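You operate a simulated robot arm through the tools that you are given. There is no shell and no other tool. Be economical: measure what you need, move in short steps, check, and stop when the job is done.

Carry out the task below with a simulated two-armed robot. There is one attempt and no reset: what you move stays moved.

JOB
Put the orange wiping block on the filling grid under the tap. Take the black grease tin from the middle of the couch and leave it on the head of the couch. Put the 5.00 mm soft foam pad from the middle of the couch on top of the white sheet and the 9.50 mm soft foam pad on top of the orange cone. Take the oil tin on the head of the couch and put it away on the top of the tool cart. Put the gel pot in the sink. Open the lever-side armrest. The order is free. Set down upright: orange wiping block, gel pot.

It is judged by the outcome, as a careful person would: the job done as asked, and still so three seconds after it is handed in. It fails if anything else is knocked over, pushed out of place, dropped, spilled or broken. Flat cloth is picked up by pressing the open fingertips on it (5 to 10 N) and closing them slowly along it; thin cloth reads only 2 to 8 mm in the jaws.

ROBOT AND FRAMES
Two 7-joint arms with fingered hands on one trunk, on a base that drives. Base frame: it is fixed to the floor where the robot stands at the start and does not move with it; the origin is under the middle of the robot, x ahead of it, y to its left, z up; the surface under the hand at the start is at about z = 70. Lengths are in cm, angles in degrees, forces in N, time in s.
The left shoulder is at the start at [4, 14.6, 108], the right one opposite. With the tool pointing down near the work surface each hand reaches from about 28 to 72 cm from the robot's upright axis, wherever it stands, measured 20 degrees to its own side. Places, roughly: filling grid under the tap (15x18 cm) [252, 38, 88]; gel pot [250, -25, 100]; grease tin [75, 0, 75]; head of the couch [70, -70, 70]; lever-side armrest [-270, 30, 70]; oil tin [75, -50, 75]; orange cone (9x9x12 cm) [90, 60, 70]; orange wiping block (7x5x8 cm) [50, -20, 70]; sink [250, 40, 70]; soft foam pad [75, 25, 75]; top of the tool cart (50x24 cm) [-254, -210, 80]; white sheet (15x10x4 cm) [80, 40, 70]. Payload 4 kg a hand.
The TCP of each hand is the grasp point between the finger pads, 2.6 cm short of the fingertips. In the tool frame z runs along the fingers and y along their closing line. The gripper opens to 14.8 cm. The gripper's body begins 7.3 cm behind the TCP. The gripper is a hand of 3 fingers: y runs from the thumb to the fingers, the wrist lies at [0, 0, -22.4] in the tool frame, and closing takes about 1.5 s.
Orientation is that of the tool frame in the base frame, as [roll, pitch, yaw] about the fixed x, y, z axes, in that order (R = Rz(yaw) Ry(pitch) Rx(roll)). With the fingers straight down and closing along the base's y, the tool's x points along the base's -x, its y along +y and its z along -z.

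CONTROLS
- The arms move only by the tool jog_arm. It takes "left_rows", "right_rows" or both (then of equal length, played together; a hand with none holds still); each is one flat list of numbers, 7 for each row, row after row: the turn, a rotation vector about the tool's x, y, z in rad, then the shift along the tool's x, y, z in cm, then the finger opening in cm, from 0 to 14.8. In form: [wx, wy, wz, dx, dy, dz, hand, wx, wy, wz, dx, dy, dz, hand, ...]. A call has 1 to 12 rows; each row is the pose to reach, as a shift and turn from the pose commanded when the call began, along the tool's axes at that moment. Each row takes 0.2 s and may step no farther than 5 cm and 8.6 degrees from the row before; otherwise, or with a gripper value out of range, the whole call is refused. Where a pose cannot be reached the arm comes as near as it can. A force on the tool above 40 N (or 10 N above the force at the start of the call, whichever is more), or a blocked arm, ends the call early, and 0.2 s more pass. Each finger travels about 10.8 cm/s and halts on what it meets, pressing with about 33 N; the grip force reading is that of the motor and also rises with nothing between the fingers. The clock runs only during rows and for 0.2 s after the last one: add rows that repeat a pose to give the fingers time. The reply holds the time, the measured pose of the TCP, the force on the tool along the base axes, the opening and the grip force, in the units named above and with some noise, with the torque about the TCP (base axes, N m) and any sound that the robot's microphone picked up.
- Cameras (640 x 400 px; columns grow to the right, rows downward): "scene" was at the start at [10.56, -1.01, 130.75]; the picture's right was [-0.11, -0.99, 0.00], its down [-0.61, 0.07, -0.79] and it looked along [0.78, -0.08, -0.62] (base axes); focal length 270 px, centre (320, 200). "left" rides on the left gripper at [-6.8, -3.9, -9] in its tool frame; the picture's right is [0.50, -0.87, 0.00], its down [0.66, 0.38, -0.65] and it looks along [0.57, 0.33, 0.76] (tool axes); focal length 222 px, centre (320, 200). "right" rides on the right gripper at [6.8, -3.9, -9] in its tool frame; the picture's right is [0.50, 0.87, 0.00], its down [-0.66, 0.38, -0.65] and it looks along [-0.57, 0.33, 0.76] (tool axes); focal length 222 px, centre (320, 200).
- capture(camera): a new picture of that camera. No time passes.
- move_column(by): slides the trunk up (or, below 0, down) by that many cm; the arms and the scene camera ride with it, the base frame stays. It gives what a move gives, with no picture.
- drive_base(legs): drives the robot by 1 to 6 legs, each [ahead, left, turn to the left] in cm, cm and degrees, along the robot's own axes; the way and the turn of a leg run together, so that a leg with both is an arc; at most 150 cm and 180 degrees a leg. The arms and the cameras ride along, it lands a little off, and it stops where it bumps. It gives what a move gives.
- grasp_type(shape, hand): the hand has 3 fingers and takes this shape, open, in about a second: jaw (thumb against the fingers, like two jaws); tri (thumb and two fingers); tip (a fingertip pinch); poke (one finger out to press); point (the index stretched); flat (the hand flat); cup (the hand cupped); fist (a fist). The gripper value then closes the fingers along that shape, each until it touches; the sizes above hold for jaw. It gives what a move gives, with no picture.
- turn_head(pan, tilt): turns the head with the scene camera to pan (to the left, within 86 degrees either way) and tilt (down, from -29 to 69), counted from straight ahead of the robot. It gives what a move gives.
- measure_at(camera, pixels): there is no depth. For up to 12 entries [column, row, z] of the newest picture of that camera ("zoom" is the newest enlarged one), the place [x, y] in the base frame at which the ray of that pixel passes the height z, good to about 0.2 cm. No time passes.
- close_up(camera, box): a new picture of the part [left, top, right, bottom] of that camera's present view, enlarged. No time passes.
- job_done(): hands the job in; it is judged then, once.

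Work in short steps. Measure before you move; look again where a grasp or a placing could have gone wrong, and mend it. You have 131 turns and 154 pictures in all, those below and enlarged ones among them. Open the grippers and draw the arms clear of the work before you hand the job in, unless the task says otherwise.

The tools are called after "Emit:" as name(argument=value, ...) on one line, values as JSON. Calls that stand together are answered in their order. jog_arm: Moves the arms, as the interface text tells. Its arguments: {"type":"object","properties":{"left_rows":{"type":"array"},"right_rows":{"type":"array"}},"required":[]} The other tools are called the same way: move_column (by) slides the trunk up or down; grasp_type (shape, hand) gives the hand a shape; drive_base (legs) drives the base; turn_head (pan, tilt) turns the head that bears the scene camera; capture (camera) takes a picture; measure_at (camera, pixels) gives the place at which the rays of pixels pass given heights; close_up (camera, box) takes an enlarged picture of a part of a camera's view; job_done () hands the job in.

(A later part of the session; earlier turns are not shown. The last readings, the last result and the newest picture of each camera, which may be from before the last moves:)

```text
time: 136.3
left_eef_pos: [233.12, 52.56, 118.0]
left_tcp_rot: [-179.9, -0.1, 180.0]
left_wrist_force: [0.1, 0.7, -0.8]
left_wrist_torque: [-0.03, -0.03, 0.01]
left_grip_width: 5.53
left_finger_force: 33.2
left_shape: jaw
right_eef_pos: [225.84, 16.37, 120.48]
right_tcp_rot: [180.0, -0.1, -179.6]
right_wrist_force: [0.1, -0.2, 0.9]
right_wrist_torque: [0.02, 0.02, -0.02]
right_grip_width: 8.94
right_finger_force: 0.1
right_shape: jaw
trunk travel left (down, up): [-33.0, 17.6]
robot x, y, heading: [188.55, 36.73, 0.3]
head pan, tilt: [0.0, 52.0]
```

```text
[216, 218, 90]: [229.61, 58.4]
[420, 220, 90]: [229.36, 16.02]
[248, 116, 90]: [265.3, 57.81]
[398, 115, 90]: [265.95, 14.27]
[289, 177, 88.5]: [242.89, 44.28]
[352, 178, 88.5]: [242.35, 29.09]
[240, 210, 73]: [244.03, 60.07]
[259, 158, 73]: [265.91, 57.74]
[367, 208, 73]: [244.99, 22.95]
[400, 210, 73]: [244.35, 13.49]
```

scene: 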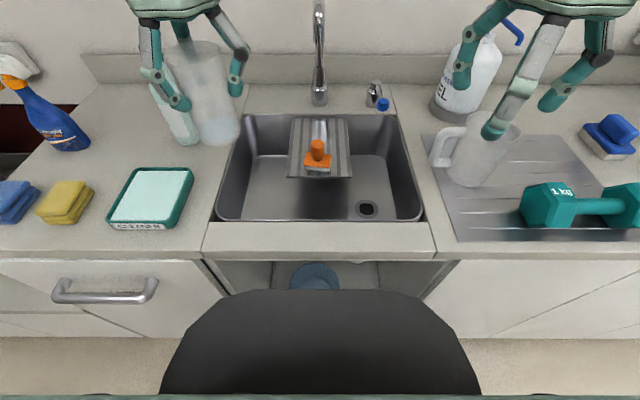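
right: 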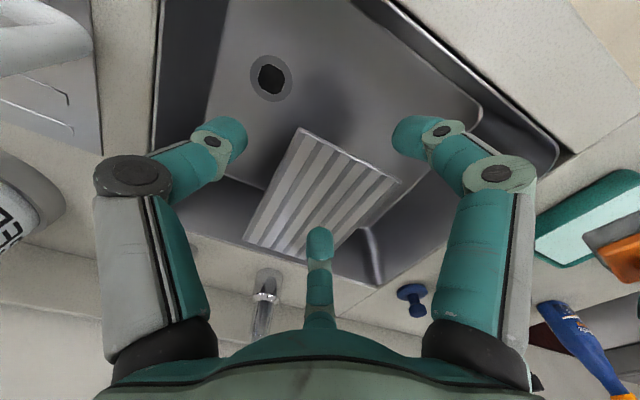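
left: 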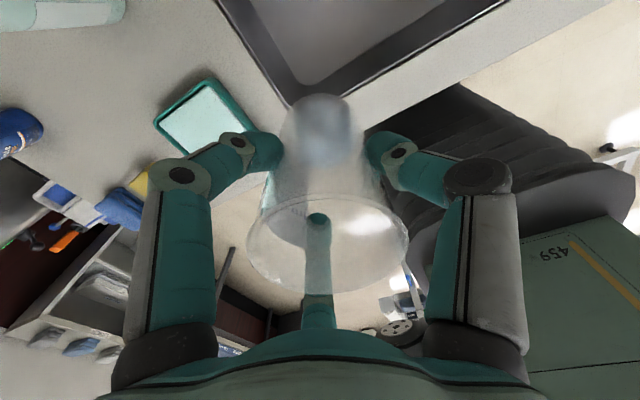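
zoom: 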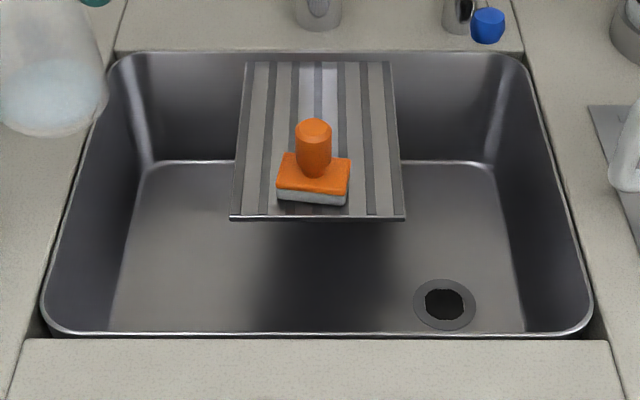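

The sink floor seems only ~11 cm deep. I lower the pot in the front-left part at about (237.5,51), in two stages.

Emit:
jog_arm(left_rows=[0, 0, 0, -2.2, -0.8, 2, 4.5, 0, 0, 0, -4.5, -1.6, 5, 4.5, 0, 0, 0, -4.5, -1.6, 9, 4.5, 0, 0, 0, -4.5, -1.6, 13, 4.5, 0, 0, 0, -4.5, -1.6, 17, 4.5, 0, 0, 0, -4.5, -1.6, 20, 4.5, 0, 0, 0, -4.5, -1.6, 20, 4.5])

Emit:
capture(camera="scene")

Emit:
capture(camera="left")

```text
time: 137.9
left_eef_pos: [237.54, 50.85, 97.9]
left_tcp_rot: [-179.9, 0.0, 180.0]
left_wrist_force: [-0.7, 0.4, -1.1]
left_wrist_torque: [0.01, 0.03, -0.02]
left_grip_width: 5.54
left_finger_force: 32.8
left_shape: jaw
right_eef_pos: [225.7, 16.28, 120.62]
right_tcp_rot: [180.0, 0.1, -179.7]
right_wrist_force: [0.0, 0.0, 0.2]
right_wrist_torque: [0.02, 0.0, -0.01]
right_grip_width: 8.96
right_finger_force: 0.0
right_shape: jaw
trunk travel left (down, up): [-33.0, 17.6]
robot x, y, heading: [188.42, 36.7, 0.4]
head pan, tilt: [0.0, 52.0]
```

```text
61 pictures are left
```

scene: 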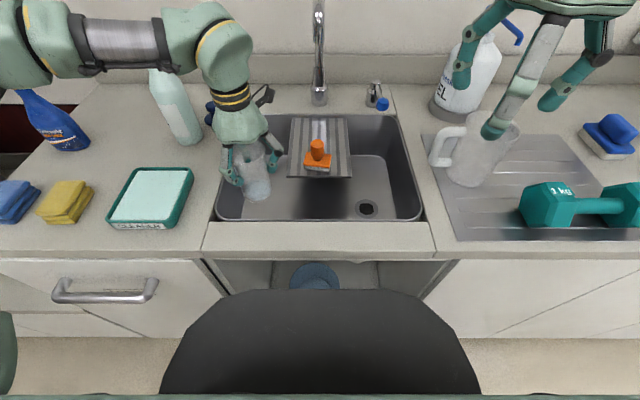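

```text
60 pictures are left
```

left: 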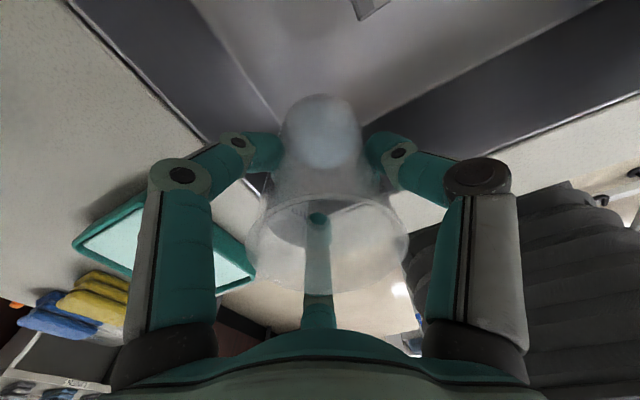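

Inside the rim. I shift 1.5 cm further in and lower slowly until contact.

Emit:
jog_arm(left_rows=[0, 0, 0, -0.8, -0.3, 1, 4.5, 0, 0, 0, -1.5, -0.5, 2.5, 4.5, 0, 0, 0, -1.5, -0.5, 4.5, 4.5, 0, 0, 0, -1.5, -0.5, 6, 4.5, 0, 0, 0, -1.5, -0.5, 7, 4.5, 0, 0, 0, -1.5, -0.5, 7.5, 4.5, 0, 0, 0, -1.5, -0.5, 8, 4.5, 0, 0, 0, -1.5, -0.5, 8.5, 4.5, 0, 0, 0, -1.5, -0.5, 9, 4.5])

Emit:
capture(camera="left")

```text
time: 139.9
left_eef_pos: [239.02, 50.49, 88.89]
left_tcp_rot: [-180.0, -0.1, 180.0]
left_wrist_force: [-0.4, -0.1, -0.7]
left_wrist_torque: [-0.03, 0.03, -0.01]
left_grip_width: 5.5
left_finger_force: 33.2
left_shape: jaw
right_eef_pos: [225.65, 16.28, 120.45]
right_tcp_rot: [-179.9, 0.0, -179.7]
right_wrist_force: [-0.2, 0.5, 0.4]
right_wrist_torque: [-0.01, 0.0, -0.04]
right_grip_width: 8.96
right_finger_force: 0.1
right_shape: jaw
trunk travel left (down, up): [-33.0, 17.6]
robot x, y, heading: [188.41, 36.82, -0.1]
head pan, tilt: [0.0, 52.0]
```

```text
59 pictures are left
```

left: 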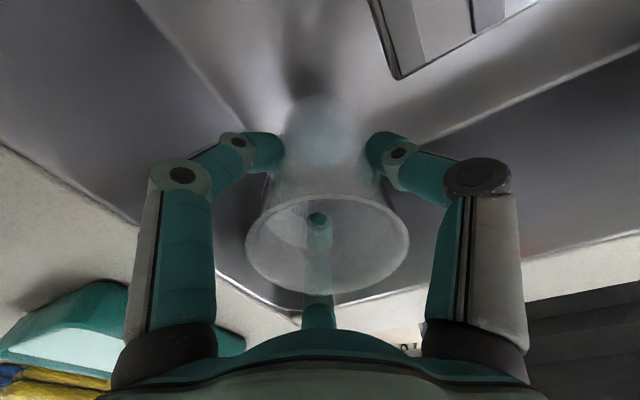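

No contact yet; I keep lowering in steps of 0.4 cm.

Emit:
jog_arm(left_rows=[0, 0, 0, 0, 0, 0.4, 4.5, 0, 0, 0, 0, 0, 0.8, 4.5, 0, 0, 0, 0, 0, 1.2, 4.5, 0, 0, 0, 0, 0, 1.6, 4.5, 0, 0, 0, 0, 0, 2, 4.5, 0, 0, 0, 0, 0, 2.4, 4.5, 0, 0, 0, 0, 0, 2.8, 4.5, 0, 0, 0, 0, 0, 3.2, 4.5, 0, 0, 0, 0, 0, 3.6, 4.5])

Emit:
capture(camera="left")

```text
time: 141.9
left_eef_pos: [239.04, 50.34, 85.34]
left_tcp_rot: [-179.9, -0.1, 180.0]
left_wrist_force: [0.4, 0.6, -0.4]
left_wrist_torque: [-0.03, -0.03, 0.0]
left_grip_width: 5.51
left_finger_force: 33.3
left_shape: jaw
right_eef_pos: [225.68, 16.31, 120.57]
right_tcp_rot: [-180.0, 0.0, -179.7]
right_wrist_force: [0.4, -0.4, 0.2]
right_wrist_torque: [0.01, -0.02, 0.02]
right_grip_width: 8.96
right_finger_force: 0.0
right_shape: jaw
trunk travel left (down, up): [-33.0, 17.6]
robot x, y, heading: [188.34, 36.53, 0.2]
head pan, tilt: [0.0, 52.0]
```

```text
58 pictures are left
```

left: 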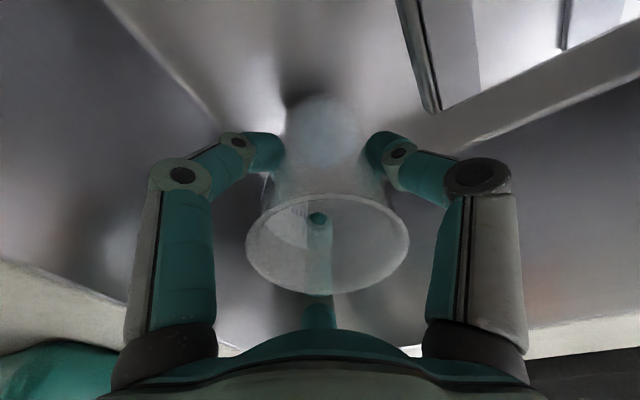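

Still free at a bottom height of about 76. I continue, nudging 0.8 cm away from the left wall.

Emit:
jog_arm(left_rows=[0, 0, 0, 0, -0.4, 0.3, 4.5, 0, 0, 0, 0, -0.8, 0.6, 4.5, 0, 0, 0, 0, -0.8, 0.9, 4.5, 0, 0, 0, 0, -0.8, 1.2, 4.5, 0, 0, 0, 0, -0.8, 1.5, 4.5, 0, 0, 0, 0, -0.8, 1.8, 4.5, 0, 0, 0, 0, -0.8, 2.1, 4.5, 0, 0, 0, 0, -0.8, 2.4, 4.5])

Emit:
capture(camera="scene")

```text
time: 143.7
left_eef_pos: [239.06, 49.54, 83.25]
left_tcp_rot: [-179.9, 0.2, -179.9]
left_wrist_force: [1.7, 1.6, 9.6]
left_wrist_torque: [-0.08, 0.07, 0.03]
left_grip_width: 5.52
left_finger_force: 33.6
left_shape: jaw
right_eef_pos: [225.54, 16.27, 120.59]
right_tcp_rot: [180.0, 0.1, -179.7]
right_wrist_force: [-1.2, 0.4, 1.0]
right_wrist_torque: [-0.02, 0.06, 0.0]
right_grip_width: 8.95
right_finger_force: 0.1
right_shape: jaw
trunk travel left (down, up): [-33.0, 17.6]
robot x, y, heading: [188.72, 36.96, 0.1]
head pan, tilt: [0.0, 52.0]
```

```text
57 pictures are left
```

scene: 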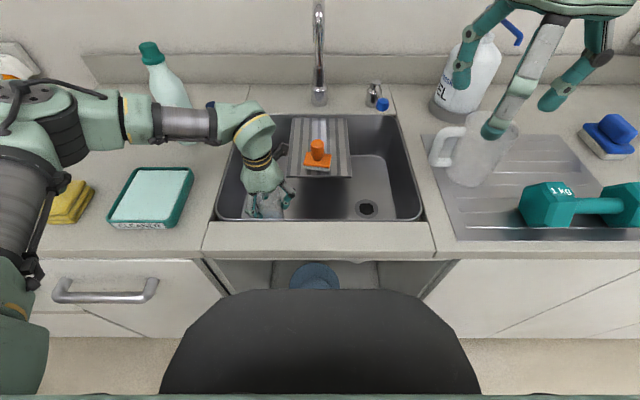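

Contact (9.6 N) at the floor. I relieve slightly, open slowly, and rise straight up.

Emit:
jog_arm(left_rows=[0, 0, 0, 0, 0, -0.15, 4.5, 0, 0, 0, 0, 0, -0.15, 6, 0, 0, 0, 0, 0, -0.15, 7, 0, 0, 0, 0, 0, -0.15, 8, 0, 0, 0, 0, 0, -0.15, 9, 0, 0, 0, 0, 0, -0.15, 9, 0, 0, 0, 0, 0, -4, 9, 0, 0, 0, 0, 0, -8, 9, 0, 0, 0, 0, 0, -12, 9, 0, 0, 0, 0, 0, -16, 9, 0, 0, 0, 0, 0, -20, 9, 0, 0, 0, 4, 0, -23, 9])

Emit:
capture(camera="scene")

Emit:
close_up(camera="scene", box=[200, 100, 440, 240])

```text
time: 146.3
left_eef_pos: [234.96, 50.08, 106.15]
left_tcp_rot: [-179.9, 0.0, -179.9]
left_wrist_force: [0.2, 0.6, -0.5]
left_wrist_torque: [0.0, -0.02, -0.02]
left_grip_width: 8.95
left_finger_force: 0.1
left_shape: jaw
right_eef_pos: [225.55, 16.42, 120.73]
right_tcp_rot: [-179.9, 0.1, -179.7]
right_wrist_force: [0.7, -0.5, 0.4]
right_wrist_torque: [-0.01, -0.03, 0.0]
right_grip_width: 8.96
right_finger_force: 0.0
right_shape: jaw
trunk travel left (down, up): [-33.0, 17.6]
robot x, y, heading: [188.61, 36.49, 0.1]
head pan, tilt: [0.0, 52.0]
```

```text
56 pictures are left
```

scene: 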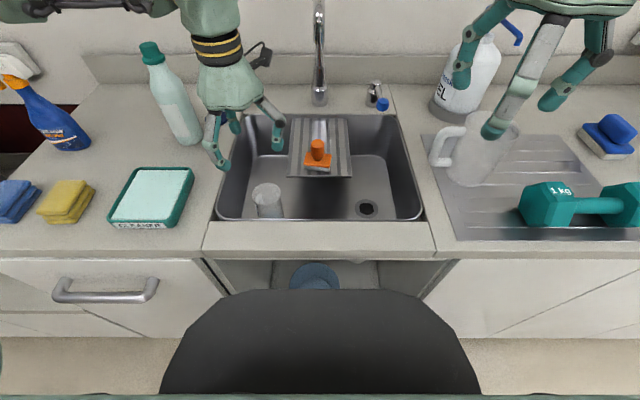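

```text
2.67 times, centred on (320, 170) of scene
```

zoom: 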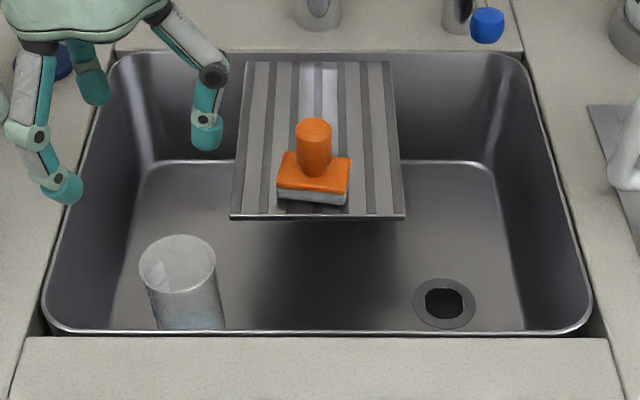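

Both sink items stand well. Now the tins: I back off, turn round to face the couch from the sink side, and move opposite the tins.

Emit:
drive_base(legs=[[-36, 0, 0], [0, 0, 180], [0, 66, 0], [14, 0, 0]])

Emit:
turn_head(pan=5, tilt=45)

Emit:
capture(camera="scene")

```text
time: 160.2
left_eef_pos: [92.59, -43.64, 105.96]
left_tcp_rot: [-179.9, 0.0, 0.3]
left_wrist_force: [0.3, -0.1, 0.0]
left_wrist_torque: [-0.01, 0.0, 0.03]
left_grip_width: 8.95
left_finger_force: 0.0
left_shape: jaw
right_eef_pos: [102.03, -10.01, 120.84]
right_tcp_rot: [180.0, 0.2, 0.6]
right_wrist_force: [1.1, -0.3, -0.9]
right_wrist_torque: [0.01, 0.03, -0.01]
right_grip_width: 8.94
right_finger_force: 0.0
right_shape: jaw
trunk travel left (down, up): [-33.0, 17.6]
robot x, y, heading: [139.43, -29.91, -179.6]
head pan, tilt: [0.0, 52.0]
```

```text
time: 160.9
left_eef_pos: [92.37, -43.7, 106.03]
left_tcp_rot: [-179.9, 0.0, 0.5]
left_wrist_force: [0.4, 0.0, -0.5]
left_wrist_torque: [0.02, 0.01, 0.03]
left_grip_width: 8.94
left_finger_force: 0.0
left_shape: jaw
right_eef_pos: [101.76, -10.06, 120.6]
right_tcp_rot: [180.0, 0.0, 0.6]
right_wrist_force: [-0.5, 0.5, -0.4]
right_wrist_torque: [0.02, 0.0, 0.03]
right_grip_width: 8.99
right_finger_force: 0.1
right_shape: jaw
trunk travel left (down, up): [-33.0, 17.6]
robot x, y, heading: [139.1, -29.86, -179.5]
head pan, tilt: [5.0, 45.0]
```

```text
54 pictures are left
```

scene: 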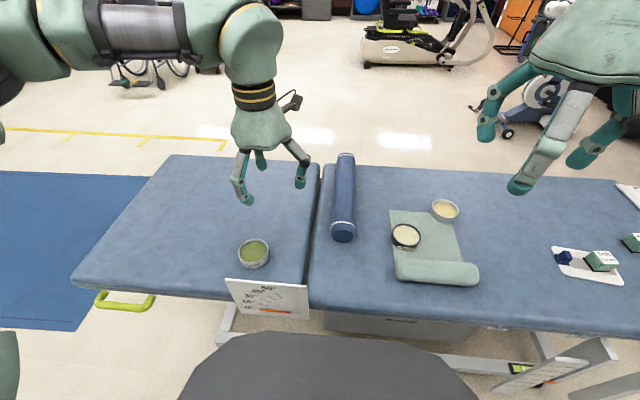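

I measure both tins in this view and enlarge them.

Emit:
close_up(camera="scene", box=[220, 190, 480, 320])

Emit:
measure_at(camera="scene", pixels=[[406, 233, 74], [391, 234, 74], [421, 234, 74], [406, 242, 71], [253, 248, 74], [238, 249, 74], [268, 249, 74], [253, 256, 71]])

```text
2.46 times, centred on (350, 255) of scene
```

zoom: 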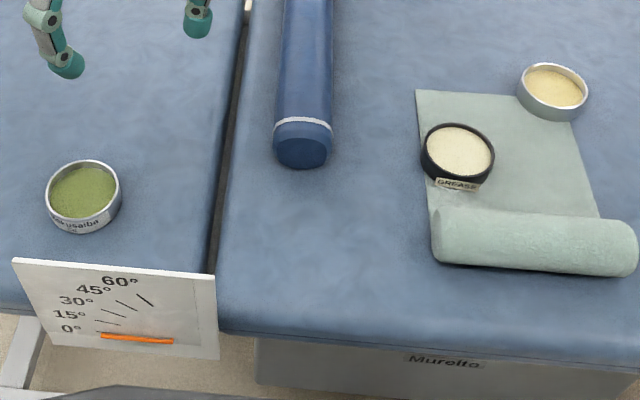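

```text
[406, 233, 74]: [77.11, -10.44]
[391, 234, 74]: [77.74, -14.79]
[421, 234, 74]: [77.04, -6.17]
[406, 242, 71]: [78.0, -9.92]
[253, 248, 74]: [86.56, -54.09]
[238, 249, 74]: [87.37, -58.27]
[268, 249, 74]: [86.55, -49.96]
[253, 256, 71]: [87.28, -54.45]
```

"GREASE" marks the black tin at (77.1,-10.0); the oil tin is at (86.6,-53.5). I lower the trunk, drive 10 cm ahead and check the towel roll's edge.

Emit:
measure_at(camera="zoom", pixels=[[440, 207, 75], [432, 230, 73], [535, 215, 76]])

Emit:
move_column(by=-8)

Emit:
drive_base(legs=[[10, 0, -0.4]])

```text
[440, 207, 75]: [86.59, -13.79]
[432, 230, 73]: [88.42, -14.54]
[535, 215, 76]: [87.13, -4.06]
```

```text
time: 162.1
left_eef_pos: [92.61, -43.8, 98.18]
left_tcp_rot: [-179.8, 0.0, 0.3]
left_wrist_force: [0.0, -0.4, -0.5]
left_wrist_torque: [0.03, -0.03, -0.02]
left_grip_width: 8.99
left_finger_force: 0.1
left_shape: jaw
right_eef_pos: [101.82, -10.07, 112.6]
right_tcp_rot: [179.9, 0.0, 0.7]
right_wrist_force: [-0.1, -0.2, -0.6]
right_wrist_torque: [0.01, -0.02, 0.01]
right_grip_width: 8.97
right_finger_force: 0.1
right_shape: jaw
trunk travel left (down, up): [-25.0, 25.6]
robot x, y, heading: [138.81, -29.77, -179.4]
head pan, tilt: [5.0, 45.0]
```

```text
time: 163.2
left_eef_pos: [82.38, -43.43, 98.05]
left_tcp_rot: [-179.9, 0.0, -0.1]
left_wrist_force: [-0.7, 0.1, 0.3]
left_wrist_torque: [0.0, -0.03, 0.02]
left_grip_width: 8.96
left_finger_force: 0.1
left_shape: jaw
right_eef_pos: [91.96, -9.91, 112.68]
right_tcp_rot: [-180.0, 0.0, 0.2]
right_wrist_force: [-0.2, 0.0, 0.7]
right_wrist_torque: [0.01, -0.01, 0.0]
right_grip_width: 8.95
right_finger_force: 0.0
right_shape: jaw
trunk travel left (down, up): [-25.0, 25.6]
robot x, y, heading: [129.11, -30.01, -179.7]
head pan, tilt: [5.0, 45.0]
```

No bump. Both hands go above their tins at z≈86.5, opening 12, and I look with each hand camera.

Emit:
jog_arm(right_rows=[0, 0, 0, -2.2, 0, 3.7, 10, 0, 0, 0, -4.4, 0, 7.4, 11, 0, 0, 0, -6.6, 0, 11.1, 12, 0, 0, 0, -8.8, 0, 14.8, 12, 0, 0, 0, -11, 0, 18.5, 12, 0, 0, 0, -13, 0, 22.3, 12, 0, 0, 0, -14.9, 0.1, 26, 12, 0, 0, 0, -14.9, 0.1, 26, 12], left_rows=[0, 0, 0, 0.6, 1.5, 1.7, 10, 0, 0, 0, 1.2, 3, 3.4, 11, 0, 0, 0, 1.8, 4.5, 5, 12, 0, 0, 0, 2.4, 6, 6.7, 12, 0, 0, 0, 3, 7.5, 8.4, 12, 0, 0, 0, 3.6, 9, 10, 12, 0, 0, 0, 4.2, 10.1, 11.5, 12, 0, 0, 0, 4.2, 10.1, 11.5, 12])

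Emit:
capture(camera="right")

Emit:
capture(camera="left")

```text
time: 165.0
left_eef_pos: [86.58, -53.5, 86.64]
left_tcp_rot: [-179.9, 0.1, -0.2]
left_wrist_force: [-0.3, 0.1, -0.5]
left_wrist_torque: [0.02, 0.01, -0.03]
left_grip_width: 11.96
left_finger_force: 0.1
left_shape: jaw
right_eef_pos: [77.23, -10.19, 86.75]
right_tcp_rot: [-180.0, 0.1, 0.2]
right_wrist_force: [-0.3, 0.4, 0.3]
right_wrist_torque: [0.02, 0.0, -0.02]
right_grip_width: 11.97
right_finger_force: 0.1
right_shape: jaw
trunk travel left (down, up): [-25.0, 25.6]
robot x, y, heading: [129.28, -30.11, -179.8]
head pan, tilt: [5.0, 45.0]
```

```text
52 pictures are left
```

right: 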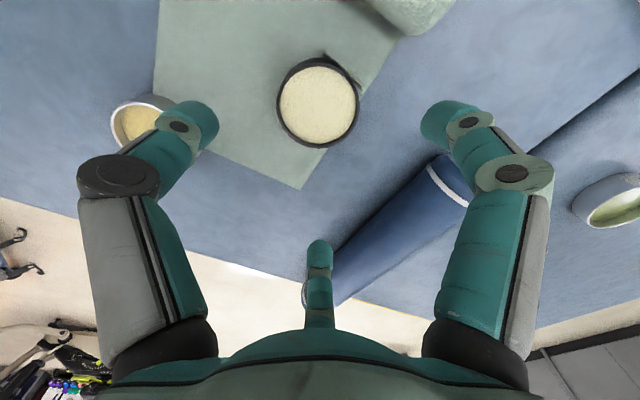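

```text
51 pictures are left
```

left: 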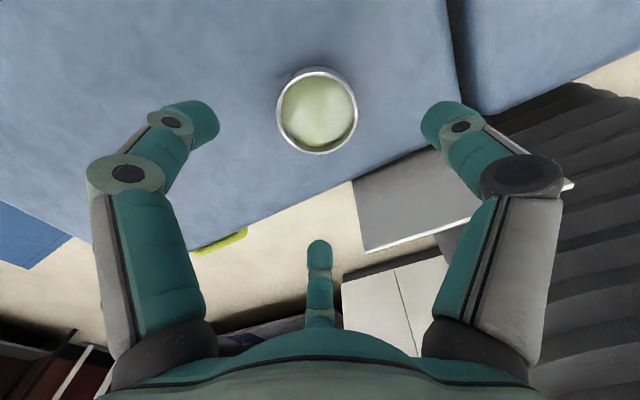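

I measure the rim centres from the hand cameras.

Emit:
measure_at(camera="right", pixels=[[318, 103, 73], [318, 103, 72], [277, 95, 73], [358, 108, 73], [325, 56, 73], [310, 148, 73]])

Emit:
measure_at(camera="left", pixels=[[317, 111, 73], [317, 111, 72], [277, 108, 73], [358, 112, 73], [315, 68, 73], [322, 154, 73]])

```text
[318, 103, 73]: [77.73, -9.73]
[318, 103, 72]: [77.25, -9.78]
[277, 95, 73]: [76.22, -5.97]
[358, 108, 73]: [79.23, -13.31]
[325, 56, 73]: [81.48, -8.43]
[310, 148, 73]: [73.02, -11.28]
```

```text
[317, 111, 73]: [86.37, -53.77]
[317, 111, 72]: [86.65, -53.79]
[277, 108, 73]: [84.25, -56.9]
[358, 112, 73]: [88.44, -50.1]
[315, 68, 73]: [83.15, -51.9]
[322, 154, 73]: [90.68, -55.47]
```

Both are nearly centred. I descend with both hands to z≈73.4 and close on the tins.

Emit:
jog_arm(right_rows=[0, 0, 0, 0.3, -0.4, 4, 11.5, 0, 0, 0, 0.3, -0.4, 8, 11.5, 0, 0, 0, 0.3, -0.4, 11, 11.5, 0, 0, 0, 0.3, -0.4, 12.6, 11.5, 0, 0, 0, 0.3, -0.4, 13.3, 11.5, 0, 0, 0, 0.3, -0.4, 13.3, 10, 0, 0, 0, 0.3, -0.4, 13.3, 9, 0, 0, 0, 0.3, -0.4, 13.3, 8, 0, 0, 0, 0.3, -0.4, 13.3, 7, 0, 0, 0, 0.3, -0.4, 13.3, 6, 0, 0, 0, 0.3, -0.4, 13.3, 6, 0, 0, 0, 0.3, -0.4, 13.3, 6], left_rows=[0, 0, 0, 0, 0.1, 4, 11.5, 0, 0, 0, 0, 0.1, 8, 11.5, 0, 0, 0, 0, 0.1, 11, 11.5, 0, 0, 0, 0, 0.1, 12.6, 11.5, 0, 0, 0, 0, 0.1, 13.3, 11.5, 0, 0, 0, 0, 0.1, 13.3, 10, 0, 0, 0, 0, 0.1, 13.3, 9, 0, 0, 0, 0, 0.1, 13.3, 8, 0, 0, 0, 0, 0.1, 13.3, 7, 0, 0, 0, 0, 0.1, 13.3, 6, 0, 0, 0, 0, 0.1, 13.3, 6, 0, 0, 0, 0, 0.1, 13.3, 6])

Emit:
capture(camera="right")

Emit:
capture(camera="left")

```text
time: 167.6
left_eef_pos: [86.56, -53.66, 73.26]
left_tcp_rot: [-179.8, 0.0, -0.2]
left_wrist_force: [0.2, 0.3, 0.0]
left_wrist_torque: [0.01, 0.02, 0.01]
left_grip_width: 7.39
left_finger_force: 33.1
left_shape: jaw
right_eef_pos: [77.2, -9.42, 73.38]
right_tcp_rot: [179.9, 0.1, 0.2]
right_wrist_force: [-0.4, -1.0, 1.0]
right_wrist_torque: [0.03, -0.02, 0.01]
right_grip_width: 7.27
right_finger_force: 32.8
right_shape: jaw
trunk travel left (down, up): [-25.0, 25.6]
robot x, y, heading: [128.85, -30.43, -179.8]
head pan, tilt: [5.0, 45.0]
```

```text
50 pictures are left
```

right: 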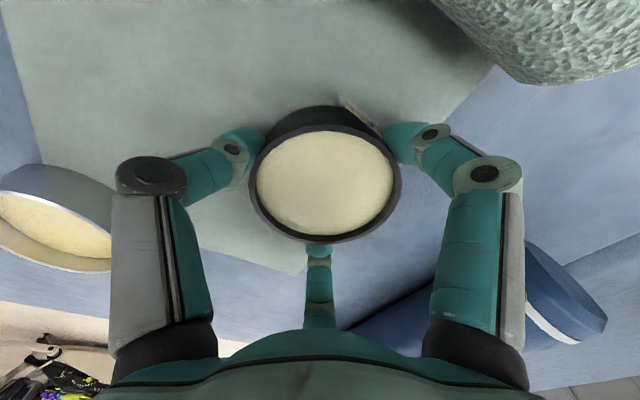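

```text
49 pictures are left
```

left: 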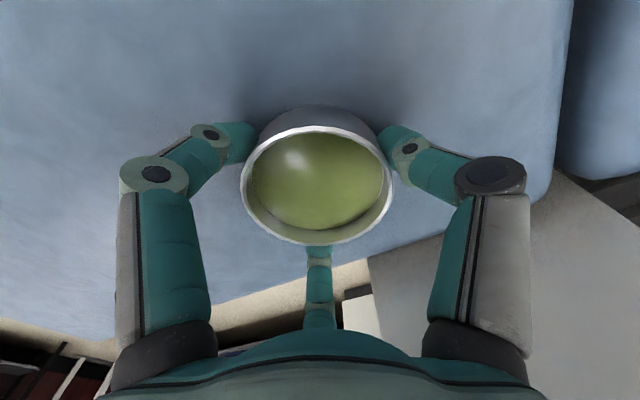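

Both tins are held (7.3–7.4 cm, 33 N). I lift them smoothly by 15 cm.

Emit:
jog_arm(right_rows=[0, 0, 0, 0, 0, -0.7, 6, 0, 0, 0, 0, 0, -2, 6, 0, 0, 0, 0, 0, -4, 6, 0, 0, 0, 0, 0, -6, 6, 0, 0, 0, 0, 0, -8, 6, 0, 0, 0, 0, 0, -10, 6, 0, 0, 0, 0, 0, -12, 6, 0, 0, 0, 0, 0, -14, 6, 0, 0, 0, 0, 0, -15, 6], left_rows=[0, 0, 0, 0, 0, -0.7, 6, 0, 0, 0, 0, 0, -2, 6, 0, 0, 0, 0, 0, -4, 6, 0, 0, 0, 0, 0, -6, 6, 0, 0, 0, 0, 0, -8, 6, 0, 0, 0, 0, 0, -10, 6, 0, 0, 0, 0, 0, -12, 6, 0, 0, 0, 0, 0, -14, 6, 0, 0, 0, 0, 0, -15, 6])

Emit:
capture(camera="scene")

```text
time: 169.6
left_eef_pos: [86.38, -53.49, 88.36]
left_tcp_rot: [-179.9, -0.1, -0.2]
left_wrist_force: [-0.1, 1.4, -5.2]
left_wrist_torque: [0.0, 0.0, -0.01]
left_grip_width: 7.34
left_finger_force: 33.1
left_shape: jaw
right_eef_pos: [77.5, -9.59, 88.49]
right_tcp_rot: [-179.9, 0.0, 0.2]
right_wrist_force: [-0.3, 0.0, -2.8]
right_wrist_torque: [0.01, 0.04, -0.01]
right_grip_width: 7.29
right_finger_force: 32.8
right_shape: jaw
trunk travel left (down, up): [-25.0, 25.6]
robot x, y, heading: [128.79, -30.24, -179.9]
head pan, tilt: [5.0, 45.0]
```

```text
48 pictures are left
```

scene: 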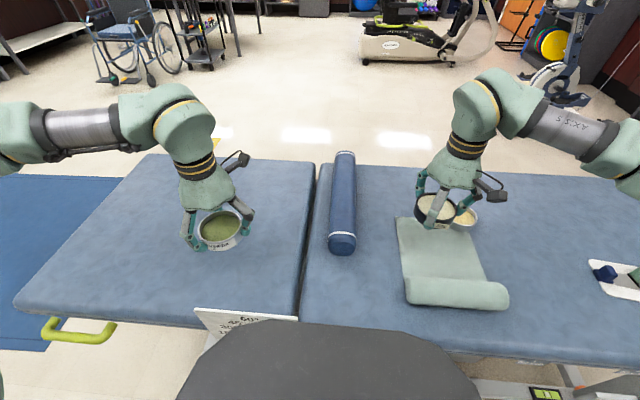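

I back off 8 cm to keep clear of the green head lever at (80,330), then drive 52 cm to my left so the right hand is over the head section.

Emit:
measure_at(camera="scene", pixels=[[50, 325, 65], [80, 342, 65], [113, 325, 65], [245, 320, 60]])

Emit:
drive_base(legs=[[-8, 0, 0], [0, 52, 0]])

Emit:
capture(camera="scene")

```text
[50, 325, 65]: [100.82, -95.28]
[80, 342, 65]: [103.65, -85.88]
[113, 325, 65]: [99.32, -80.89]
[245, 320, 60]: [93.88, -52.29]
```

```text
time: 173.3
left_eef_pos: [94.85, -105.43, 88.22]
left_tcp_rot: [-179.9, 0.0, 0.3]
left_wrist_force: [-0.4, 0.2, -4.8]
left_wrist_torque: [0.02, -0.01, -0.01]
left_grip_width: 7.38
left_finger_force: 32.9
left_shape: jaw
right_eef_pos: [85.53, -61.46, 88.4]
right_tcp_rot: [-179.9, 0.0, 0.4]
right_wrist_force: [-0.1, -0.3, -4.5]
right_wrist_torque: [0.01, 0.02, -0.02]
right_grip_width: 7.29
right_finger_force: 33.1
right_shape: jaw
trunk travel left (down, up): [-25.0, 25.6]
robot x, y, heading: [137.25, -81.96, -179.4]
head pan, tilt: [5.0, 45.0]
```

```text
47 pictures are left
```

scene: 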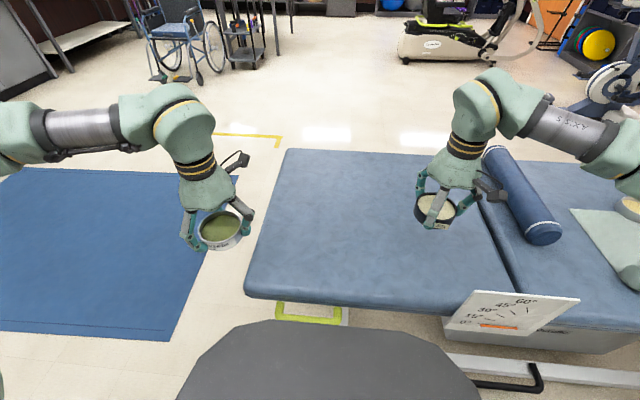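

The tin hangs over the head section. I move to (79.5,-67.5) and lower it.

Emit:
jog_arm(right_rows=[0, 0, 0, -1.5, 1.5, 1, 6, 0, 0, 0, -3, 3, 3, 6, 0, 0, 0, -4.5, 4.5, 6, 6, 0, 0, 0, -6, 6, 9, 6, 0, 0, 0, -6, 6, 11.5, 6, 0, 0, 0, -6, 6, 13.5, 6, 0, 0, 0, -6, 6, 14.3, 6, 0, 0, 0, -6, 6, 14.6, 6, 0, 0, 0, -6, 6, 14.9, 6, 0, 0, 0, -6, 6, 15.1, 6])

Emit:
close_up(camera="scene", box=[340, 140, 500, 270])

```text
time: 175.5
left_eef_pos: [94.88, -105.32, 88.4]
left_tcp_rot: [-179.9, 0.0, 0.4]
left_wrist_force: [-0.8, -0.4, -4.8]
left_wrist_torque: [0.02, 0.02, 0.01]
left_grip_width: 7.35
left_finger_force: 32.9
left_shape: jaw
right_eef_pos: [79.57, -67.48, 73.37]
right_tcp_rot: [-180.0, 0.1, 0.6]
right_wrist_force: [-1.0, 1.0, -0.9]
right_wrist_torque: [0.07, -0.05, 0.0]
right_grip_width: 7.3
right_finger_force: 33.1
right_shape: jaw
trunk travel left (down, up): [-25.0, 25.6]
robot x, y, heading: [137.11, -81.95, -179.3]
head pan, tilt: [5.0, 45.0]
```

```text
3.08 times, centred on (420, 205) of scene
```

zoom: 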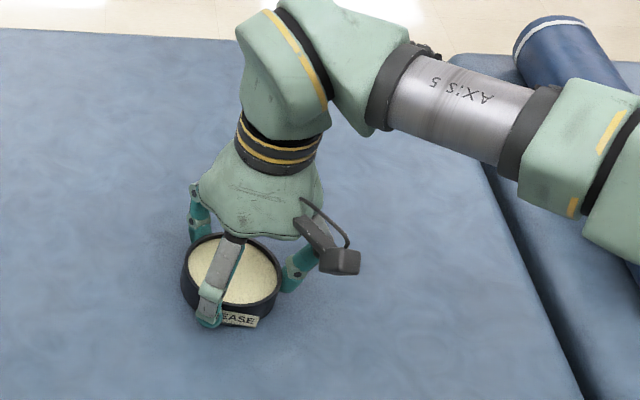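

The weight has left the hand (-4.5 to -0.9 N): contact. I go 0.1 cm more, open and rise.

Emit:
jog_arm(right_rows=[0, 0, 0, 0, 0, 0.15, 6, 0, 0, 0, 0, 0, 0.15, 7.5, 0, 0, 0, 0, 0, 0.15, 8.5, 0, 0, 0, 0, 0, 0.15, 10, 0, 0, 0, 0, 0, 0.15, 11, 0, 0, 0, 0, 0, 0.15, 11.5, 0, 0, 0, 0, 0, -3, 11.5, 0, 0, 0, 0, 0, -7, 11.5, 0, 0, 0, 0, 0, -11, 11.5, 0, 0, 0, 0, 0, -15, 11.5, 0, 0, 0, 3, 0, -19, 10, 0, 0, 0, 6, 0, -22, 9])

Emit:
capture(camera="scene")

```text
time: 178.1
left_eef_pos: [94.89, -105.47, 88.36]
left_tcp_rot: [-179.9, 0.0, 0.3]
left_wrist_force: [-0.2, -0.2, -4.7]
left_wrist_torque: [0.04, 0.02, -0.02]
left_grip_width: 7.38
left_finger_force: 32.7
left_shape: jaw
right_eef_pos: [85.73, -67.62, 95.35]
right_tcp_rot: [-179.9, 0.0, 0.4]
right_wrist_force: [-0.8, 0.0, -0.1]
right_wrist_torque: [-0.01, 0.02, 0.0]
right_grip_width: 9.06
right_finger_force: 0.1
right_shape: jaw
trunk travel left (down, up): [-25.0, 25.6]
robot x, y, heading: [137.29, -81.94, -179.5]
head pan, tilt: [5.0, 45.0]
```

```text
45 pictures are left
```

scene: 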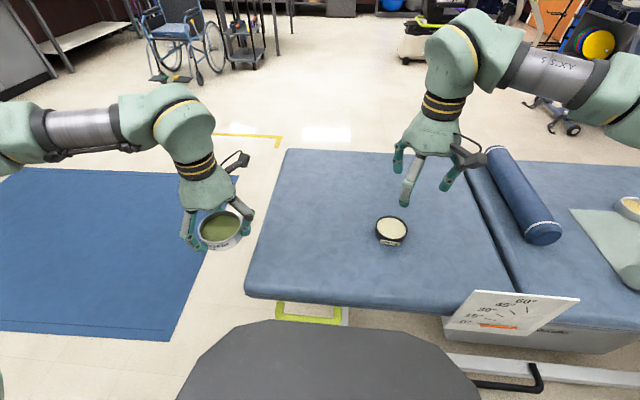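

The grease tin stands on the head section. Now to the tool cart: I go back round the couch's left end, staying clear of the cone.

Emit:
drive_base(legs=[[-22, 0, -0.5], [0, -120, 0], [0, -104, 0], [100, 0, 0], [120, 0, 0]])

Emit:
turn_head(pan=20, tilt=25)

Emit:
capture(camera="scene")

```text
time: 200.9
left_eef_pos: [-96.53, 126.32, 88.35]
left_tcp_rot: [-179.9, 0.0, -0.9]
left_wrist_force: [0.3, 0.1, -4.3]
left_wrist_torque: [-0.01, -0.02, 0.01]
left_grip_width: 7.36
left_finger_force: 32.8
left_shape: jaw
right_eef_pos: [-104.79, 164.16, 95.41]
right_tcp_rot: [180.0, -0.1, -0.4]
right_wrist_force: [0.4, 0.1, 0.8]
right_wrist_torque: [-0.01, 0.02, -0.02]
right_grip_width: 9.06
right_finger_force: 0.1
right_shape: jaw
trunk travel left (down, up): [-25.0, 25.6]
robot x, y, heading: [-53.57, 148.93, 179.4]
head pan, tilt: [5.0, 45.0]
```

```text
time: 201.8
left_eef_pos: [-96.45, 126.39, 88.36]
left_tcp_rot: [-179.9, 0.0, -0.9]
left_wrist_force: [0.4, 0.4, -4.3]
left_wrist_torque: [0.0, 0.04, 0.03]
left_grip_width: 7.37
left_finger_force: 33.0
left_shape: jaw
right_eef_pos: [-104.89, 164.12, 95.31]
right_tcp_rot: [-180.0, 0.1, -0.6]
right_wrist_force: [0.3, -0.1, -0.6]
right_wrist_torque: [-0.02, 0.0, -0.01]
right_grip_width: 9.05
right_finger_force: 0.1
right_shape: jaw
trunk travel left (down, up): [-25.0, 25.6]
robot x, y, heading: [-53.64, 149.01, 179.2]
head pan, tilt: [20.0, 25.0]
```

```text
44 pictures are left
```

scene: 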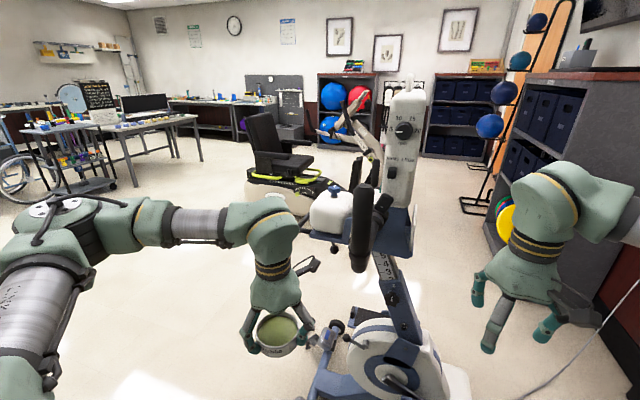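

An exercise bike stands right ahead. I back off 22 cm, then drive left 140 cm across the open floor.

Emit:
drive_base(legs=[[-22, 0, 0.8], [0, 140, 0]])

Emit:
turn_head(pan=10, tilt=22)

Emit:
capture(camera="scene")

```text
time: 209.9
left_eef_pos: [-72.88, -13.45, 88.39]
left_tcp_rot: [-179.9, 0.0, 0.6]
left_wrist_force: [1.1, 0.6, -4.3]
left_wrist_torque: [0.02, 0.01, 0.02]
left_grip_width: 7.35
left_finger_force: 32.5
left_shape: jaw
right_eef_pos: [-82.32, 24.17, 95.38]
right_tcp_rot: [179.9, -0.1, 0.9]
right_wrist_force: [-0.4, 0.4, 0.2]
right_wrist_torque: [-0.02, 0.03, 0.02]
right_grip_width: 9.06
right_finger_force: 0.1
right_shape: jaw
trunk travel left (down, up): [-25.0, 25.6]
robot x, y, heading: [-30.41, 10.26, -179.4]
head pan, tilt: [20.0, 25.0]
```

```text
time: 210.7
left_eef_pos: [-72.92, -13.49, 88.29]
left_tcp_rot: [-179.8, -0.1, 0.6]
left_wrist_force: [0.6, 0.1, -4.0]
left_wrist_torque: [-0.01, -0.03, 0.0]
left_grip_width: 7.38
left_finger_force: 33.3
left_shape: jaw
right_eef_pos: [-82.44, 24.06, 95.21]
right_tcp_rot: [-180.0, 0.0, 0.8]
right_wrist_force: [-0.2, 0.0, -0.9]
right_wrist_torque: [-0.04, 0.0, -0.03]
right_grip_width: 9.08
right_finger_force: 0.0
right_shape: jaw
trunk travel left (down, up): [-25.0, 25.6]
robot x, y, heading: [-30.4, 10.1, -179.3]
head pan, tilt: [10.0, 22.0]
```

```text
43 pictures are left
```

scene: 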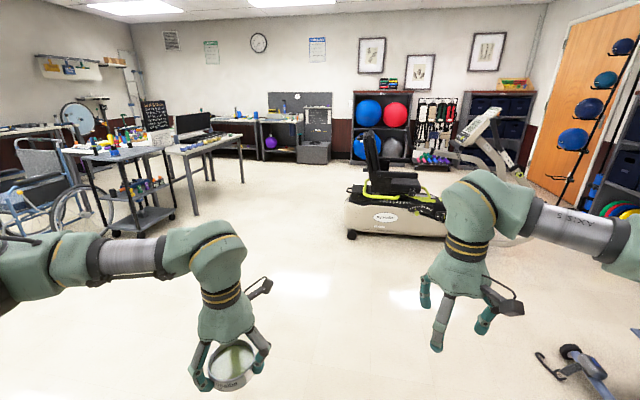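

I see the cart at (125,155) and the recumbent trainer's seat with armrest at (390,180). I enlarge both.

Emit:
close_up(camera="scene", box=[40, 90, 240, 240])

Emit:
close_up(camera="scene", box=[330, 100, 550, 250])

Emit:
measure_at(camera="scene", pixels=[[80, 160, 80], [165, 148, 80], [115, 160, 80], [115, 235, 0], [172, 218, 0], [195, 213, 0], [180, 152, 75], [350, 238, 0], [445, 235, 0], [395, 183, 70], [60, 235, 0]])

```text
2.67 times, centred on (140, 165) of scene
```

zoom: 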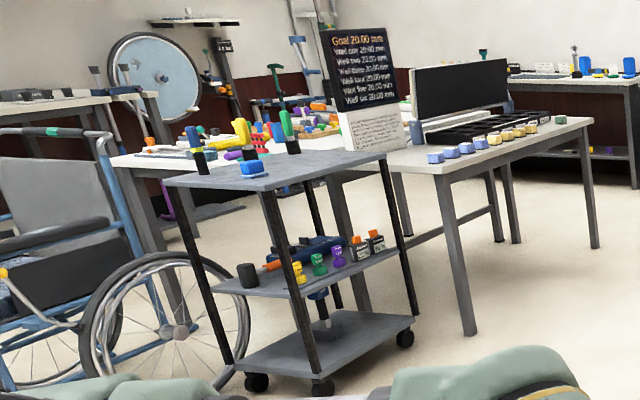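

```text
2.67 times, centred on (440, 175) of scene
```

zoom: 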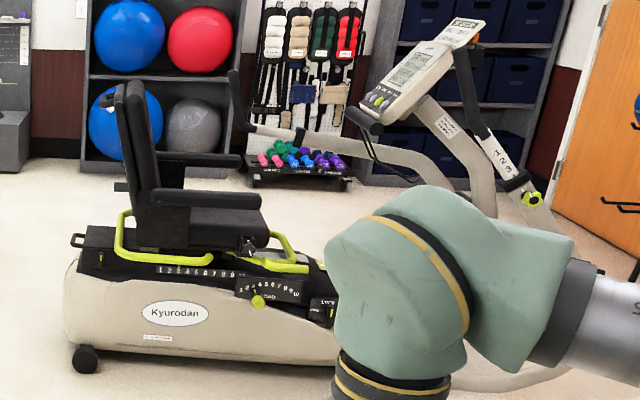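

```text
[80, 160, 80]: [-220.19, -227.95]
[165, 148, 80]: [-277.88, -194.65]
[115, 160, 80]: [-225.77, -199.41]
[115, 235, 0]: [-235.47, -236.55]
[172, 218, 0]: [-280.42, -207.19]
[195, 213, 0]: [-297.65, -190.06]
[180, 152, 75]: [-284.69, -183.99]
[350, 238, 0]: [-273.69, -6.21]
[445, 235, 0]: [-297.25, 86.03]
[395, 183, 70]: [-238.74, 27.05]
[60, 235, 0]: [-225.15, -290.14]
```

The cart top is mostly free. I approach it from its open long side: left 120, ahead 110, turn left 90°, right 105.

Emit:
drive_base(legs=[[0, 120, -0.7], [110, 0, 0], [0, 0, 90], [0, -105, 0]])

Emit:
turn_head(pan=0, tilt=38)

Emit:
capture(camera="scene")

```text
time: 230.9
left_eef_pos: [-222.91, -150.69, 88.49]
left_tcp_rot: [-179.9, -0.1, 90.2]
left_wrist_force: [0.0, 0.4, -3.9]
left_wrist_torque: [0.01, 0.0, -0.02]
left_grip_width: 7.34
left_finger_force: 32.5
left_shape: jaw
right_eef_pos: [-260.58, -160.01, 95.31]
right_tcp_rot: [-180.0, 0.0, 90.5]
right_wrist_force: [-0.2, -0.2, -0.2]
right_wrist_torque: [0.01, 0.0, 0.0]
right_grip_width: 9.06
right_finger_force: 0.3
right_shape: jaw
trunk travel left (down, up): [-25.0, 25.6]
robot x, y, heading: [-246.44, -107.91, -89.5]
head pan, tilt: [10.0, 22.0]
```

```text
time: 231.7
left_eef_pos: [-222.88, -150.71, 88.21]
left_tcp_rot: [-179.9, -0.1, 90.3]
left_wrist_force: [0.4, -0.6, -4.3]
left_wrist_torque: [-0.01, 0.02, 0.04]
left_grip_width: 7.32
left_finger_force: 33.0
left_shape: jaw
right_eef_pos: [-260.54, -160.01, 95.35]
right_tcp_rot: [-180.0, 0.0, 90.4]
right_wrist_force: [0.9, -0.2, 0.5]
right_wrist_torque: [0.0, -0.02, 0.0]
right_grip_width: 9.06
right_finger_force: 0.1
right_shape: jaw
trunk travel left (down, up): [-25.0, 25.6]
robot x, y, heading: [-246.2, -108.31, -89.5]
head pan, tilt: [0.0, 38.0]
```

```text
40 pictures are left
```

scene: 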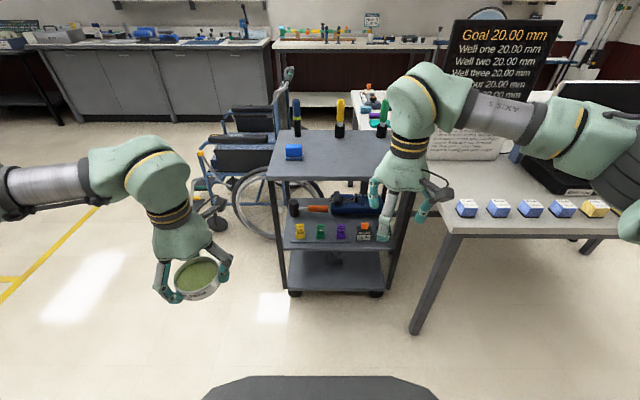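

The cart top is free around (335,163). I raise and retract the right hand and measure the cart.

Emit:
jog_arm(right_rows=[0, 0, 0, 2, 0, -3, 9, 0, 0, 0, 5, 0, -6, 9, 0, 0, 0, 8, 0, -9, 9, 0, 0, 0, 11, 0, -12, 9, 0, 0, 0, 14, 0, -15, 9])

Emit:
capture(camera="scene")

Emit:
close_up(camera="scene", box=[250, 80, 450, 210])

Emit:
measure_at(camera="scene", pixels=[[270, 176, 80], [400, 180, 80], [278, 132, 80], [335, 163, 80], [293, 158, 80], [340, 137, 80], [443, 233, 75], [350, 165, 80], [370, 165, 80]])

```text
time: 232.9
left_eef_pos: [-222.91, -150.59, 88.41]
left_tcp_rot: [-179.8, -0.1, 90.2]
left_wrist_force: [-0.2, -0.2, -4.3]
left_wrist_torque: [-0.04, 0.0, 0.01]
left_grip_width: 7.3
left_finger_force: 32.8
left_shape: jaw
right_eef_pos: [-261.03, -145.77, 110.51]
right_tcp_rot: [179.9, 0.1, 90.5]
right_wrist_force: [0.2, 0.6, 0.2]
right_wrist_torque: [-0.03, 0.04, -0.01]
right_grip_width: 9.05
right_finger_force: 0.1
right_shape: jaw
trunk travel left (down, up): [-25.0, 25.6]
robot x, y, heading: [-246.07, -108.2, -89.9]
head pan, tilt: [0.0, 38.0]
```

```text
39 pictures are left
```

scene: 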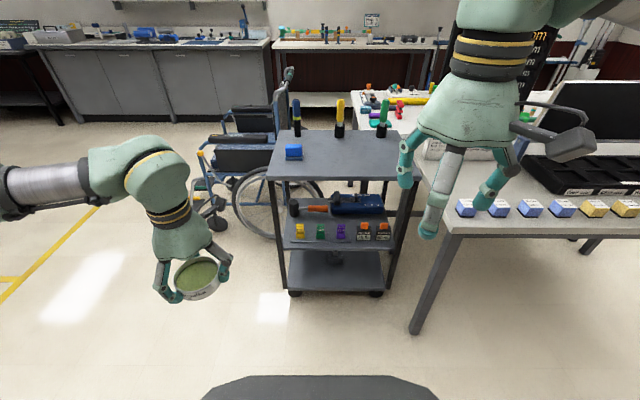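

```text
3.08 times, centred on (350, 145) of scene
```

zoom: 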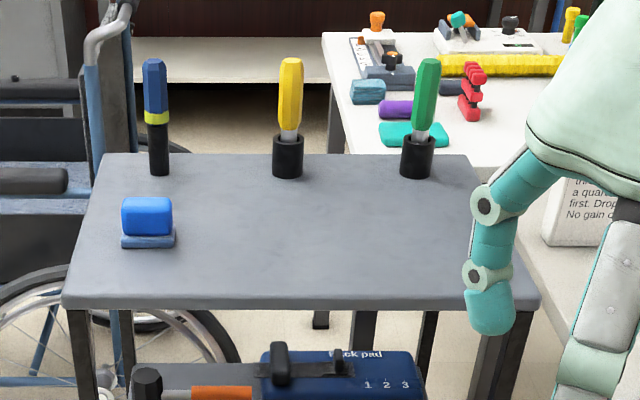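

```text
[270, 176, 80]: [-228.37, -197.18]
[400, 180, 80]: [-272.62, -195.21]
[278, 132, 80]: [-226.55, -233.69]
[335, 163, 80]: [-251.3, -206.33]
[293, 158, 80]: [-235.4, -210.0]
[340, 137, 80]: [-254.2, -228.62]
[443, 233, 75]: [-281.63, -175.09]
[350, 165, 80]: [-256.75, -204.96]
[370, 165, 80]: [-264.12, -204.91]
```

The cart top's front-middle (-254,-207) is free. I raise the tin 6 cm and drive 40 cm ahead.

Emit:
jog_arm(left_rows=[0, 0, 0, 0.5, 1, -1.5, 6, 0, 0, 0, 1, 3, -3, 6, 0, 0, 0, 1.5, 5, -4.5, 6, 0, 0, 0, 2, 7, -6, 6, 0, 0, 0, 2, 8, -6, 6])

Emit:
drive_base(legs=[[40, 3, 0]])

Emit:
capture(camera="scene")

```text
time: 234.1
left_eef_pos: [-214.92, -148.65, 94.3]
left_tcp_rot: [-179.9, -0.1, 90.2]
left_wrist_force: [-0.1, 0.3, -4.7]
left_wrist_torque: [-0.03, -0.04, 0.0]
left_grip_width: 7.36
left_finger_force: 33.1
left_shape: jaw
right_eef_pos: [-260.89, -145.89, 110.55]
right_tcp_rot: [-180.0, 0.1, 90.5]
right_wrist_force: [0.3, 0.1, -0.3]
right_wrist_torque: [0.03, -0.01, -0.01]
right_grip_width: 9.05
right_finger_force: 0.0
right_shape: jaw
trunk travel left (down, up): [-25.0, 25.6]
robot x, y, heading: [-246.42, -108.44, -89.4]
head pan, tilt: [0.0, 38.0]
```

```text
time: 236.6
left_eef_pos: [-211.43, -188.24, 94.26]
left_tcp_rot: [-179.9, -0.1, 90.3]
left_wrist_force: [0.3, 0.2, -4.5]
left_wrist_torque: [0.02, 0.01, 0.0]
left_grip_width: 7.32
left_finger_force: 32.9
left_shape: jaw
right_eef_pos: [-257.53, -185.75, 110.62]
right_tcp_rot: [-180.0, 0.0, 90.7]
right_wrist_force: [0.3, 1.1, 0.4]
right_wrist_torque: [0.02, 0.01, 0.0]
right_grip_width: 9.07
right_finger_force: 0.1
right_shape: jaw
trunk travel left (down, up): [-25.0, 25.6]
robot x, y, heading: [-242.93, -148.11, -89.6]
head pan, tilt: [0.0, 38.0]
```

```text
37 pictures are left
```

scene: 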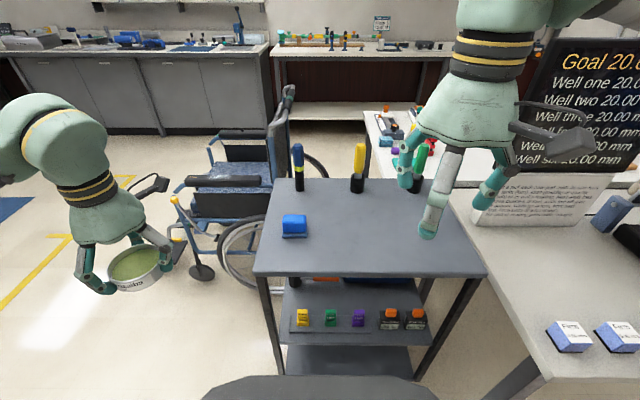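

I move the right hand away to the right and up, and measure the free spot on the cart.

Emit:
measure_at(camera="scene", pixels=[[254, 274, 80], [486, 274, 80], [275, 181, 80], [293, 235, 80], [345, 245, 80], [358, 190, 80], [360, 245, 80]])

Emit:
jog_arm(right_rows=[0, 0, 0, 1, -3, -1.5, 9, 0, 0, 0, 2, -6, -3, 9, 0, 0, 0, 3, -9, -4.5, 9, 0, 0, 0, 4, -12, -6, 9, 0, 0, 0, 4, -14, -6, 9])

```text
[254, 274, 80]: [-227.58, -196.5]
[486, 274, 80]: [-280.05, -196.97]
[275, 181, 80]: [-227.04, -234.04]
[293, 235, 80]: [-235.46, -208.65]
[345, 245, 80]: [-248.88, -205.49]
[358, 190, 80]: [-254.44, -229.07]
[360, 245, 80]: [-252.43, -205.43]
```

```text
time: 237.8
left_eef_pos: [-211.46, -188.4, 94.27]
left_tcp_rot: [-180.0, -0.1, 90.4]
left_wrist_force: [0.1, -0.2, -4.8]
left_wrist_torque: [0.01, -0.03, 0.01]
left_grip_width: 7.34
left_finger_force: 33.0
left_shape: jaw
right_eef_pos: [-271.64, -181.69, 116.59]
right_tcp_rot: [180.0, 0.0, 90.7]
right_wrist_force: [0.8, -0.4, 0.0]
right_wrist_torque: [0.03, -0.04, 0.03]
right_grip_width: 9.05
right_finger_force: 0.0
right_shape: jaw
trunk travel left (down, up): [-25.0, 25.6]
robot x, y, heading: [-242.63, -147.92, -89.6]
head pan, tilt: [0.0, 38.0]
```

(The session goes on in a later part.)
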